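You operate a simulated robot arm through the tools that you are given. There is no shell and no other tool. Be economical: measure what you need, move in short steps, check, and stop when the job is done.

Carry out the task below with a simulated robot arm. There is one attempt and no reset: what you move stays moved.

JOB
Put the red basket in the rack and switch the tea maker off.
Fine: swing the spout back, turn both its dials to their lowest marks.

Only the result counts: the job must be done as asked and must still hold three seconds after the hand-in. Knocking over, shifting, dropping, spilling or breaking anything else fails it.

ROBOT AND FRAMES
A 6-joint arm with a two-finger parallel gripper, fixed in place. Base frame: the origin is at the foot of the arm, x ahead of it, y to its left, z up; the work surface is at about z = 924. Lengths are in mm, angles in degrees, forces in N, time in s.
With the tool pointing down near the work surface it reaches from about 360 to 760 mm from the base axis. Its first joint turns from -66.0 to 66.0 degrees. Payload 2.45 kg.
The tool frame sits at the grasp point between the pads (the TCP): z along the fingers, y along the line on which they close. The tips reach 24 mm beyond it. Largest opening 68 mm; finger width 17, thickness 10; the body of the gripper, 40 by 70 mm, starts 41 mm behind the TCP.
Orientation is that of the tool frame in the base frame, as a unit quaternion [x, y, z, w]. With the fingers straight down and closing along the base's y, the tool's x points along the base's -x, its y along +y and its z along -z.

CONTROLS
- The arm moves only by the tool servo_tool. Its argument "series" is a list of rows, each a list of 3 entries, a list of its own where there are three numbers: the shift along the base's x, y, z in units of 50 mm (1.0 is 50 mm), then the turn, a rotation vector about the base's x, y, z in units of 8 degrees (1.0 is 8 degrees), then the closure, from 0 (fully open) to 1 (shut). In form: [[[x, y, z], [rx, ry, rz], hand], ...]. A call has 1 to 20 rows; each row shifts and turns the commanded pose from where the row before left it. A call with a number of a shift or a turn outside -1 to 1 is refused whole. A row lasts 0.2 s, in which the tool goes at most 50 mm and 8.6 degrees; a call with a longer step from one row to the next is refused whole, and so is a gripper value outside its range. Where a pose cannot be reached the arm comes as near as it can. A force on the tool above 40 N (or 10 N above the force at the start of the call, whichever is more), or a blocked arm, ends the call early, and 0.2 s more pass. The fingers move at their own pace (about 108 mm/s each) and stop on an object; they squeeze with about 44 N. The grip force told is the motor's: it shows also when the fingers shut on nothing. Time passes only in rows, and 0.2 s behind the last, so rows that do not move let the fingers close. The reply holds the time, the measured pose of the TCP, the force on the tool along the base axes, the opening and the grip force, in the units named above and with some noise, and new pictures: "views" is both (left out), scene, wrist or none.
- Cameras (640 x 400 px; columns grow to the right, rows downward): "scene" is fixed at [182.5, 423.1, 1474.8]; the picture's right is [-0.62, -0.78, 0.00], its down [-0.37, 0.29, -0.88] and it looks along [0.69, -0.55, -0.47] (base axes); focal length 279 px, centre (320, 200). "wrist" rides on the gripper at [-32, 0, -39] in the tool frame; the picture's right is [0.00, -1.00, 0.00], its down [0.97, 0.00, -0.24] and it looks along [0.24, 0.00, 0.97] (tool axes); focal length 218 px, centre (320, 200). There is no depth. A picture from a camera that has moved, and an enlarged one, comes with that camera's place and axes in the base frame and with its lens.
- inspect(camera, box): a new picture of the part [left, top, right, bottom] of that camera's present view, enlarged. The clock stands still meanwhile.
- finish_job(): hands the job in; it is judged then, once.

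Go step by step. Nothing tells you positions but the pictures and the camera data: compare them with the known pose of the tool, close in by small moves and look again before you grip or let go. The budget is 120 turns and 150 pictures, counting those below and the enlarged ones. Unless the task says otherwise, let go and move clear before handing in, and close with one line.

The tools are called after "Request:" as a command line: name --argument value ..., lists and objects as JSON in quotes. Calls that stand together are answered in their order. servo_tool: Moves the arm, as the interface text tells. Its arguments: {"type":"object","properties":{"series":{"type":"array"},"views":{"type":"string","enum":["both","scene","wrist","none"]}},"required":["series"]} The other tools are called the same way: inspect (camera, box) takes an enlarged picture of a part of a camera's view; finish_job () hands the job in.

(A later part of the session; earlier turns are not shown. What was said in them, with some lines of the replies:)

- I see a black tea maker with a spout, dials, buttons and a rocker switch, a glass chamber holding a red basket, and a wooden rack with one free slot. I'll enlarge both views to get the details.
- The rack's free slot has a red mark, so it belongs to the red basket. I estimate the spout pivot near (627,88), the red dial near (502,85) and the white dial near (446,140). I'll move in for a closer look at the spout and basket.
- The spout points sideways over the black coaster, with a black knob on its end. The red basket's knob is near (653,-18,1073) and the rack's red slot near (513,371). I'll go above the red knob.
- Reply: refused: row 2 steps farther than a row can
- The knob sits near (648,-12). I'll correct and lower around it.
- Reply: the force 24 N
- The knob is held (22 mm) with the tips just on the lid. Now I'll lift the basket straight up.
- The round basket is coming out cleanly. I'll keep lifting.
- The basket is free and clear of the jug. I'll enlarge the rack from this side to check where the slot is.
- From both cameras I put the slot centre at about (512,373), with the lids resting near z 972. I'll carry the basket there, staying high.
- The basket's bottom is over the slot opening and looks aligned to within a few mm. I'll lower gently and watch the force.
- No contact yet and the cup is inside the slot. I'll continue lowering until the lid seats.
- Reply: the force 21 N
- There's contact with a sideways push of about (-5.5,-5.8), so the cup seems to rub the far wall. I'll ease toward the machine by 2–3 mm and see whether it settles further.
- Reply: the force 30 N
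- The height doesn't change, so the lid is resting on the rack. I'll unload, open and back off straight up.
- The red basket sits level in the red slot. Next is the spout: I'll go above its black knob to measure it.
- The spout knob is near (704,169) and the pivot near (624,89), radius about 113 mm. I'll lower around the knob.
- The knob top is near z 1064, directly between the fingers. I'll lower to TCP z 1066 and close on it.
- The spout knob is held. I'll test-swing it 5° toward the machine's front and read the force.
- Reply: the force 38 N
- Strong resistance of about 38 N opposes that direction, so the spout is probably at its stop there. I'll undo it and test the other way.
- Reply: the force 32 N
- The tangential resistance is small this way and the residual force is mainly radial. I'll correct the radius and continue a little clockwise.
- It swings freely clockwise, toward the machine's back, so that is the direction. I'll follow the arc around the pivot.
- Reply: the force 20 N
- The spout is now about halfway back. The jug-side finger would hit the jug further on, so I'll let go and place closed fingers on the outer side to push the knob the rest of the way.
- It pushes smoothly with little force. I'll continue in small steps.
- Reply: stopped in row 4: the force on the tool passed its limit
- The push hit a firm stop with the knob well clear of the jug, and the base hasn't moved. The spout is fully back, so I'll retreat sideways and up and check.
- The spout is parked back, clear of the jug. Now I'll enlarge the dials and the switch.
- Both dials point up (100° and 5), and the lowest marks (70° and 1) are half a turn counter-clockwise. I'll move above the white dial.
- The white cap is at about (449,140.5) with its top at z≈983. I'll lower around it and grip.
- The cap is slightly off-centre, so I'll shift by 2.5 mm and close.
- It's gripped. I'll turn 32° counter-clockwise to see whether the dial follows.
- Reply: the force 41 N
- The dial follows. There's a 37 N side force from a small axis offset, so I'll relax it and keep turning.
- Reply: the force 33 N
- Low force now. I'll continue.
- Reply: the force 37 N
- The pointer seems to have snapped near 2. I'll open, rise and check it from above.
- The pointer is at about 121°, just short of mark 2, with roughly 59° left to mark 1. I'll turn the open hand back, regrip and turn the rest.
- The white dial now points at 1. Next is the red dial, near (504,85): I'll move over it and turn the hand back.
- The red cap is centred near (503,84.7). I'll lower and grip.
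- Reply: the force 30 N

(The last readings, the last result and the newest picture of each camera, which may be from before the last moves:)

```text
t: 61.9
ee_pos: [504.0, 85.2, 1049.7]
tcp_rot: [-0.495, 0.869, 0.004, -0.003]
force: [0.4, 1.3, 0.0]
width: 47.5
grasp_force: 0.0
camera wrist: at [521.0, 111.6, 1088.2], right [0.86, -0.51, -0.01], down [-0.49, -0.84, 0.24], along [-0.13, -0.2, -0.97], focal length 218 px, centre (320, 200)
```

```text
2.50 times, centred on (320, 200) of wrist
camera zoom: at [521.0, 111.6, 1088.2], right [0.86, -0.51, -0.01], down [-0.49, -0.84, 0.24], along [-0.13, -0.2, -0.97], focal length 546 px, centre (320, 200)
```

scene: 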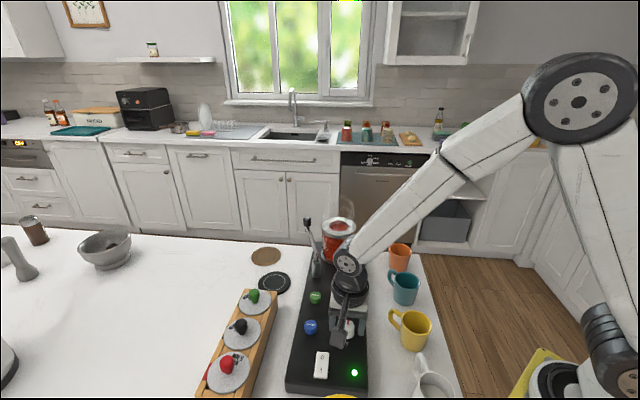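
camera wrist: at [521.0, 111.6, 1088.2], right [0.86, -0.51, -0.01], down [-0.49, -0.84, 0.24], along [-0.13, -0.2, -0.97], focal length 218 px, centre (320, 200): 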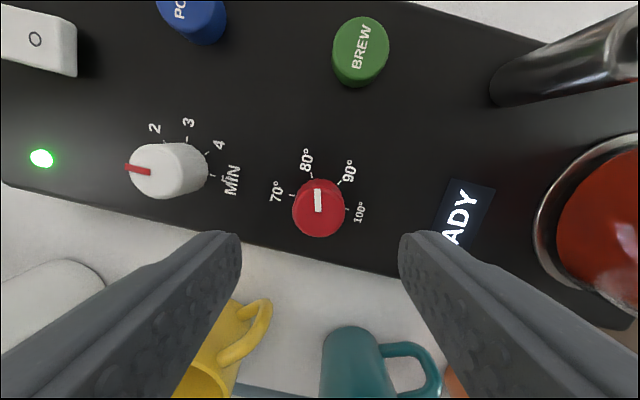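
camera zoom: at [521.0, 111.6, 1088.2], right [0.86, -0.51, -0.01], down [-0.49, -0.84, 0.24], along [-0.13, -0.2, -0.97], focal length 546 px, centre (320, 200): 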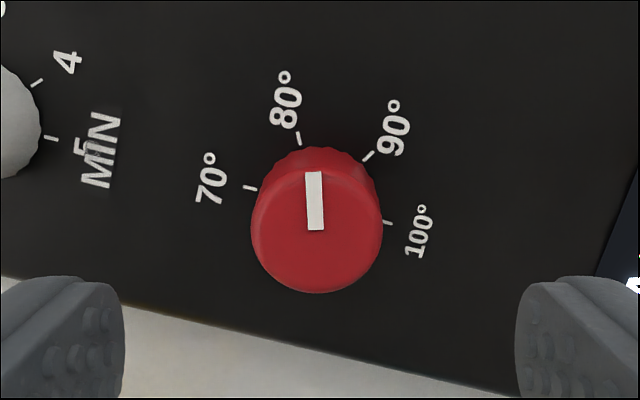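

The red dial has 73° left to reach 70°. I'll turn the open hand back 72°, regrip and finish.

Request:
servo_tool --series '[[[0, 0, 0], [0, 0, -1], 0.3], [[0, 0, 0], [0, 0, -1], 0.3], [[0, 0, 0], [0, 0, -1], 0.3], [[0, 0, 0], [0, 0, -1], 0.3], [[0, 0, 0], [0, 0, -1], 0.3], [[0, 0, 0], [0, 0, -1], 0.3], [[0, 0, 0], [0, 0, -1], 0.3], [[0, 0, 0], [0, 0, -1], 0.3], [[0, 0, 0], [0, 0, -1], 0.3], [[0, 0, -0.6], [0, 0, 0], 0.3], [[0, 0, -0.58], [0, 0, 0], 0.3], [[0, 0, 0], [0, 0, 0], 0.3], [[0, 0, 0], [0, 0, 0], 0.6], [[0, 0, 0], [0, 0, 0], 1], [[0, 0, 0], [0, 0, 0], 1], [[0, 0, 0], [0, 0, 0], 1]]' --views "wrist"

```text
t: 65.3
ee_pos: [504.9, 84.1, 987.1]
tcp_rot: [0.11, 0.994, 0.007, 0.0]
force: [0.4, -22.9, -4.9]
width: 26.7
grasp_force: 41.8
camera wrist: at [536.4, 76.6, 1027.3], right [-0.22, -0.98, -0.01], down [-0.95, 0.21, 0.24], along [-0.23, 0.06, -0.97], focal length 218 px, centre (320, 200)
```

wrist: 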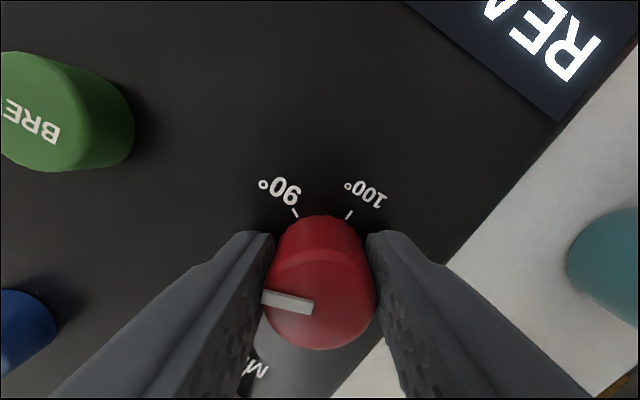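

Request:
servo_tool --series '[[[0, -0.02, 0], [0, 0, 0], 1], [[0, 0, 0], [0, 0, 1], 1], [[0, 0, 0], [0, 0, 1], 1], [[0, 0, 0], [0, 0, 1], 1], [[0, 0, 0], [0, 0, 1], 1], [[0, 0, 0], [0, 0, 0], 1]]' --views "none"

```text
t: 66.7
ee_pos: [503.9, 84.7, 987.9]
tcp_rot: [-0.169, 0.986, 0.007, -0.001]
force: [11.2, 5.1, -23.5]
width: 26.6
grasp_force: 41.5
```

Request:
servo_tool --series '[[[0.01, 0, -0.01], [0, 0, 1], 1], [[0, 0, 0], [0, 0, 1], 1], [[0, 0, 0], [0, 0, 1], 1], [[0, 0, 0], [0, 0, 1], 1], [[0, 0, 0], [0, 0, 1], 1], [[0, 0, 0], [0, 0, 0.1], 1], [[0, 0, 0], [0, 0, 0], 1], [[0, 0, 0], [0, 0, 0], 0.6], [[0, 0, 0], [0, 0, 0], 0.3], [[0, 0, 0.6], [0, 0, 0], 0.3], [[0, 0, 0.6], [0, 0, 0], 0.3], [[0, 0, 0], [0, 0, 0], 0.3]]' --views "wrist"

Request:
inspect --camera "wrist" --box '[220, 120, 420, 280]'

Request:
inspect --camera "wrist" --box '[100, 90, 260, 220]'

```text
t: 69.3
ee_pos: [504.1, 81.7, 1048.1]
tcp_rot: [-0.501, 0.865, 0.005, -0.003]
force: [0.0, 0.6, -0.5]
width: 47.8
grasp_force: 0.0
camera wrist: at [521.2, 110.0, 1088.0], right [0.87, -0.5, -0.01], down [-0.48, -0.84, 0.24], along [-0.13, -0.2, -0.97], focal length 218 px, centre (320, 200)
```

wrist: 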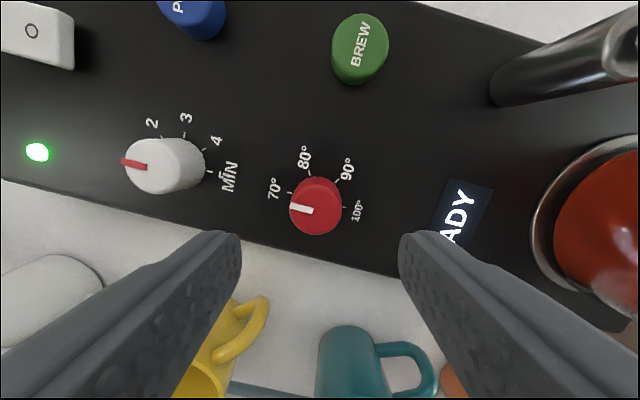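

```text
2.50 times, centred on (320, 200) of wrist
camera zoom: at [521.2, 110.0, 1088.0], right [0.87, -0.5, -0.01], down [-0.48, -0.84, 0.24], along [-0.13, -0.2, -0.97], focal length 546 px, centre (320, 200)
```

zoom: 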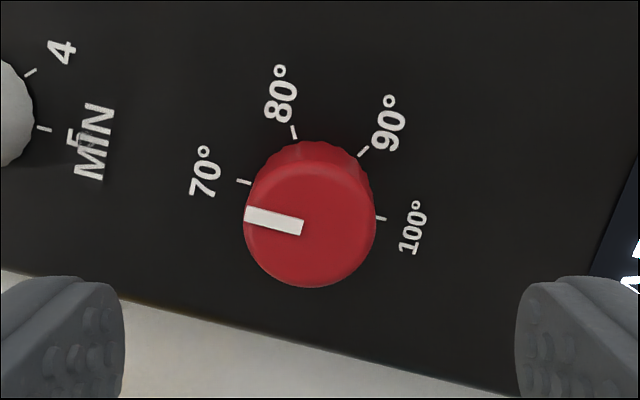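

```text
3.08 times, centred on (180, 155) of wrist
camera zoom: at [521.2, 110.0, 1088.0], right [0.87, -0.5, -0.01], down [-0.48, -0.84, 0.24], along [-0.13, -0.2, -0.97], focal length 672 px, centre (751, 338)
```

zoom: 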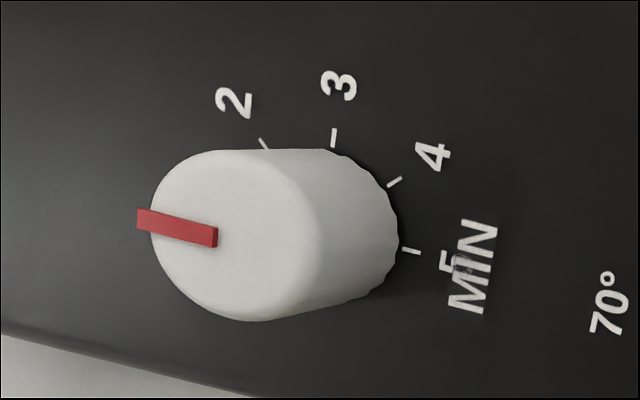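

Both dials are at their lowest marks. Now the rocker switch: I'll close the fingers and go above its O end, near (431,220).

Request:
servo_tool --series '[[[-0.36, 0.68, 0.1], [0, 0, -1], 0.6], [[-0.36, 0.68, 0.1], [0, 0, -1], 1], [[-0.36, 0.68, 0.1], [0, 0, -1], 1], [[-0.36, 0.68, 0.1], [0, 0, -1], 1], [[0, 0, 0], [0, 0, -1], 1], [[0, 0, 0], [0, 0, -1], 1], [[0, 0, 0], [0, 0, -1], 1], [[0, 0, 0], [0, 0, -1], 1], [[0, 0, 0], [0, 0, -1], 1], [[0, 0, 0], [0, 0, -1], 1], [[0, 0, 0], [0, 0, -1], 1], [[0, 0, 0], [0, 0, -1], 1], [[0, 0, 0], [0, 0, -1], 1], [[0, 0, 0], [0, 0, 0], 1]]'

Request:
inspect --camera "scene" --box '[280, 280, 400, 400]'

Request:
inspect --camera "wrist" --box '[220, 120, 420, 280]'

```text
t: 72.3
ee_pos: [433.5, 219.6, 1068.5]
tcp_rot: [0.374, 0.927, 0.008, 0.001]
force: [0.3, 0.5, 0.3]
width: 0.0
grasp_force: 23.5
camera wrist: at [455.3, 196.8, 1108.1], right [-0.69, -0.72, -0.01], down [-0.7, 0.67, 0.24], along [-0.16, 0.18, -0.97], focal length 218 px, centre (320, 200)
```

scene: 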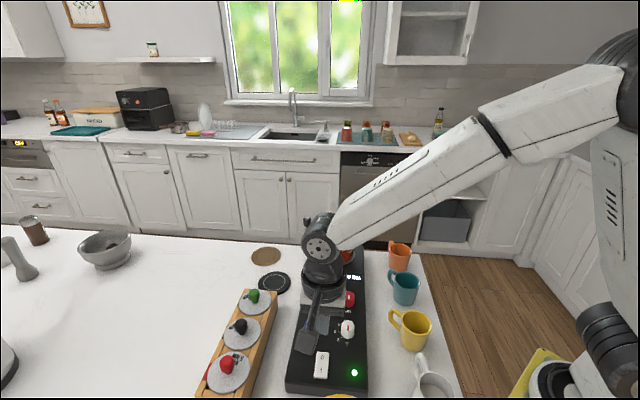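
wrist: 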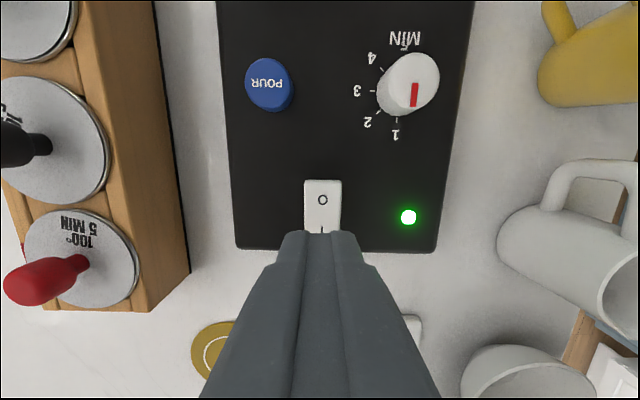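

```text
3.33 times, centred on (340, 340) of scene
camera zoom: at [182.5, 423.1, 1474.8], right [-0.62, -0.78, 0.0], down [-0.37, 0.29, -0.88], along [0.69, -0.55, -0.47], focal length 930 px, centre (253, -267)
```

zoom: 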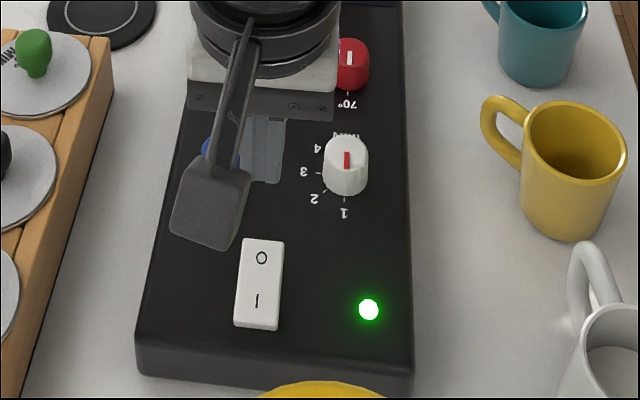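

```text
2.50 times, centred on (320, 200) of wrist
camera zoom: at [455.3, 196.8, 1108.1], right [-0.69, -0.72, -0.01], down [-0.7, 0.67, 0.24], along [-0.16, 0.18, -0.97], focal length 546 px, centre (320, 200)
```

zoom: 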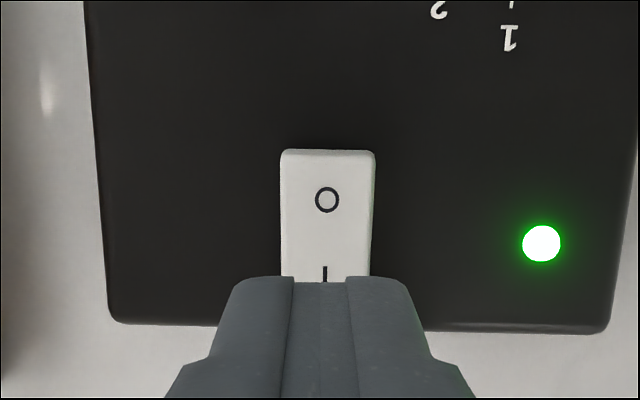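

The O is at about (431,221), right under the fingertips. I'll descend and press in small steps.

Request:
servo_tool --series '[[[0.02, -0.03, -0.5], [0, 0, 0], 1], [[0, 0, -0.5], [0, 0, 0], 1], [[0, 0, -0.2], [0, 0, 0], 1], [[0, 0, -0.08], [0, 0, 0], 1], [[0, 0, -0.08], [0, 0, 0], 1], [[0, 0, -0.06], [0, 0, 0], 1], [[0, 0, 0], [0, 0, 0], 1]]'

Request:
inspect --camera "scene" --box '[280, 280, 400, 400]'

```text
t: 73.9
ee_pos: [434.2, 218.4, 998.0]
tcp_rot: [0.373, 0.928, 0.007, 0.001]
force: [-0.1, -0.1, 0.8]
width: 0.1
grasp_force: 23.3
camera wrist: at [456.9, 195.7, 1036.8], right [-0.69, -0.72, -0.01], down [-0.7, 0.67, 0.24], along [-0.17, 0.18, -0.97], focal length 218 px, centre (320, 200)
```

scene: 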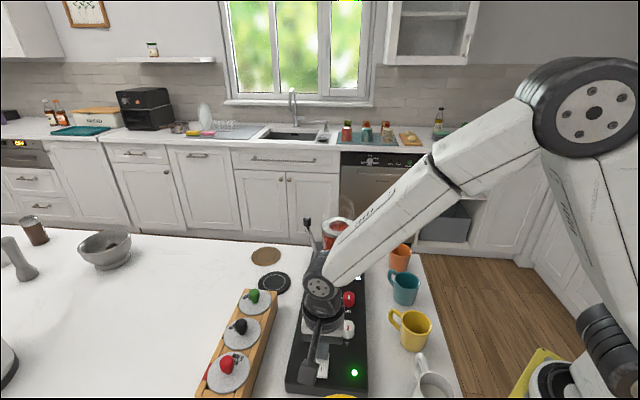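
wrist: 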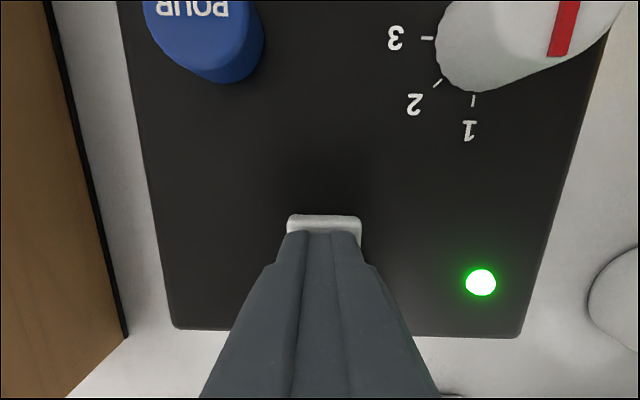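

```text
3.33 times, centred on (340, 340) of scene
camera zoom: at [182.5, 423.1, 1474.8], right [-0.62, -0.78, 0.0], down [-0.37, 0.29, -0.88], along [0.69, -0.55, -0.47], focal length 930 px, centre (253, -267)
```

zoom: 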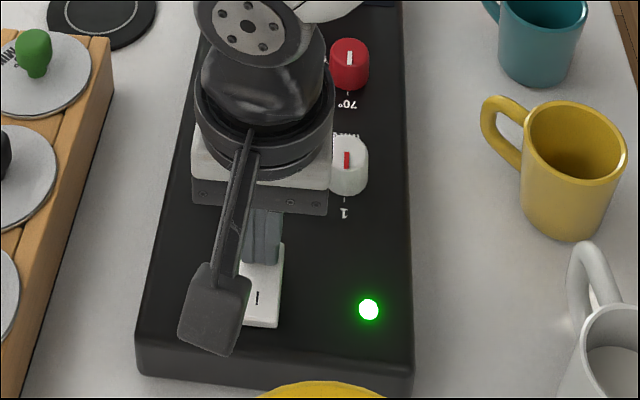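

Request:
servo_tool --series '[[[0, 0, -0.06], [0, 0, 0], 1], [[0, 0, -0.06], [0, 0, 0], 1], [[0, 0, -0.06], [0, 0, 0], 1], [[0, 0, 0], [0, 0, 0], 1]]' --views "wrist"

```text
t: 74.5
ee_pos: [435.2, 218.8, 996.4]
tcp_rot: [0.374, 0.927, 0.008, 0.005]
force: [-0.1, -1.7, 5.3]
width: 0.0
grasp_force: 24.0
stopped in row 2: the force on the tool passed its limit (the readings are from after the stop); the commanded pose is now the measured one
camera wrist: at [458.3, 196.1, 1035.2], right [-0.69, -0.72, -0.02], down [-0.7, 0.67, 0.24], along [-0.16, 0.18, -0.97], focal length 218 px, centre (320, 200)
```

wrist: 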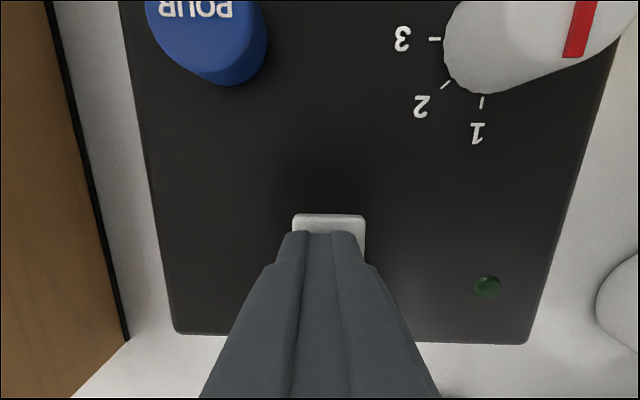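

The LED went out, so the switch is off. I'll lift clear and do a final check.

Request:
servo_tool --series '[[[0, 0, 0.4], [0, 0, 0], 1], [[0, 0, 0.9], [0, 0, 0], 1], [[0, 0, 0.9], [0, 0, 0], 1], [[0, 0, 0.9], [0, 0, 0], 1], [[0, 0, 0.9], [0, 0, 0], 0.5], [[0, 0, 0.5], [0, 0, 0], 0.5], [[0, 0, 0], [0, 0, 0], 0.5]]'

Request:
inspect --camera "scene" --box '[190, 190, 450, 400]'

Request:
inspect --camera "wrist" --box '[180, 0, 500, 230]'

```text
t: 76.1
ee_pos: [436.0, 217.7, 1221.4]
tcp_rot: [0.374, 0.928, 0.008, 0.003]
force: [-0.7, -0.1, 1.0]
width: 34.0
grasp_force: 0.0
camera wrist: at [458.9, 195.7, 1259.9], right [-0.69, -0.72, -0.02], down [-0.7, 0.67, 0.24], along [-0.16, 0.18, -0.97], focal length 218 px, centre (320, 200)
```

scene: 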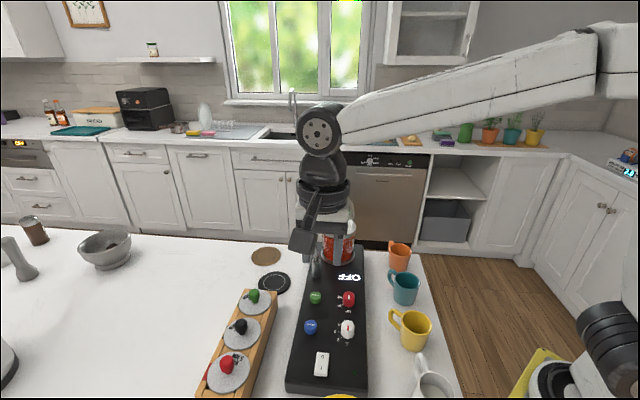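
wrist: 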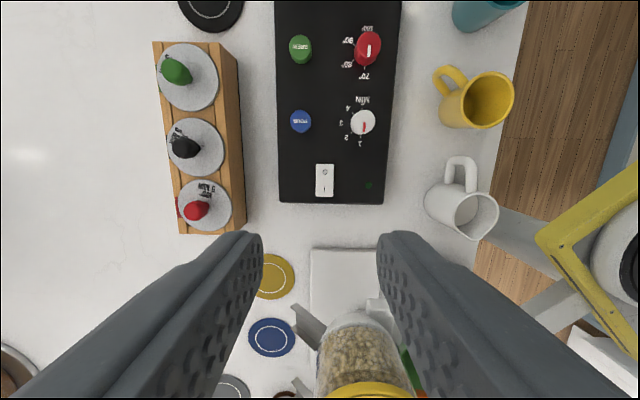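

```text
1.90 times, centred on (320, 295) of scene
camera zoom: at [182.5, 423.1, 1474.8], right [-0.62, -0.78, 0.0], down [-0.37, 0.29, -0.88], along [0.69, -0.55, -0.47], focal length 532 px, centre (320, 19)
```

zoom: 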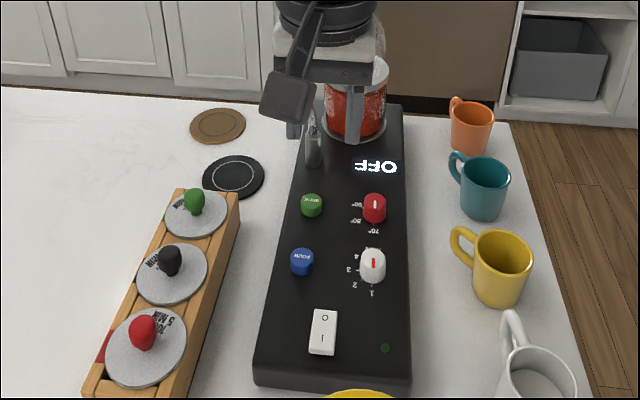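

```text
1.74 times, centred on (340, 115) of wrist
camera zoom: at [458.9, 195.7, 1259.9], right [-0.69, -0.72, -0.02], down [-0.7, 0.67, 0.24], along [-0.16, 0.18, -0.97], focal length 380 px, centre (285, 348)
```

zoom: 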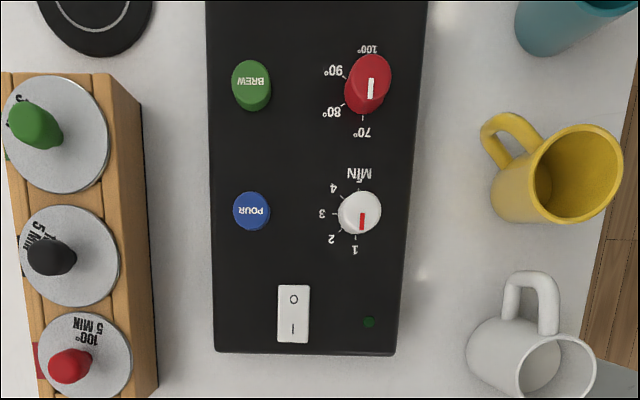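

The display reads OFF. The arm hides the spout in this view, so I'll move aside and confirm it before handing in.

Request:
servo_tool --series '[[[0, 0, 0.6], [0, 0, 0], 0.5], [[0, 0, 0.8], [0, 0, 0], 0.5], [[0, -0.8, 0.4], [0, 0, 0], 0.5], [[0, -0.9, 0], [0, 0, 0], 0.5], [[0, -0.9, 0], [0, 0, 0], 0.5], [[0, 0, 0], [0, 0, 0], 0.5]]' --views "none"

Request:
inspect --camera "scene" --box '[190, 190, 450, 400]'

```text
t: 77.5
ee_pos: [433.7, 88.7, 1308.5]
tcp_rot: [0.373, 0.928, 0.007, 0.003]
force: [0.0, 1.0, -0.3]
width: 34.1
grasp_force: 0.1
```

```text
1.90 times, centred on (320, 295) of scene
camera zoom: at [182.5, 423.1, 1474.8], right [-0.62, -0.78, 0.0], down [-0.37, 0.29, -0.88], along [0.69, -0.55, -0.47], focal length 532 px, centre (320, 19)
```

zoom: 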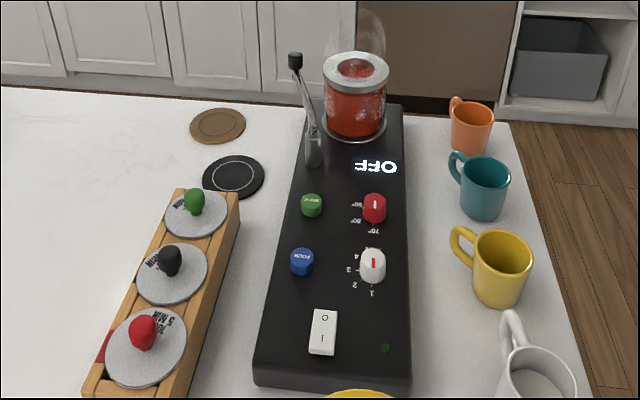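

The basket is in the red slot, the spout is back, both dials are at their lowest marks and the display reads OFF. Handing in.

Request:
finish_job

```text
The job is handed in.
```

The job is handed in: the red basket is in its rack slot, the spout is swung back to its stop, the dials are at 70° and 1, and the tea maker is off (display reads OFF, light out).
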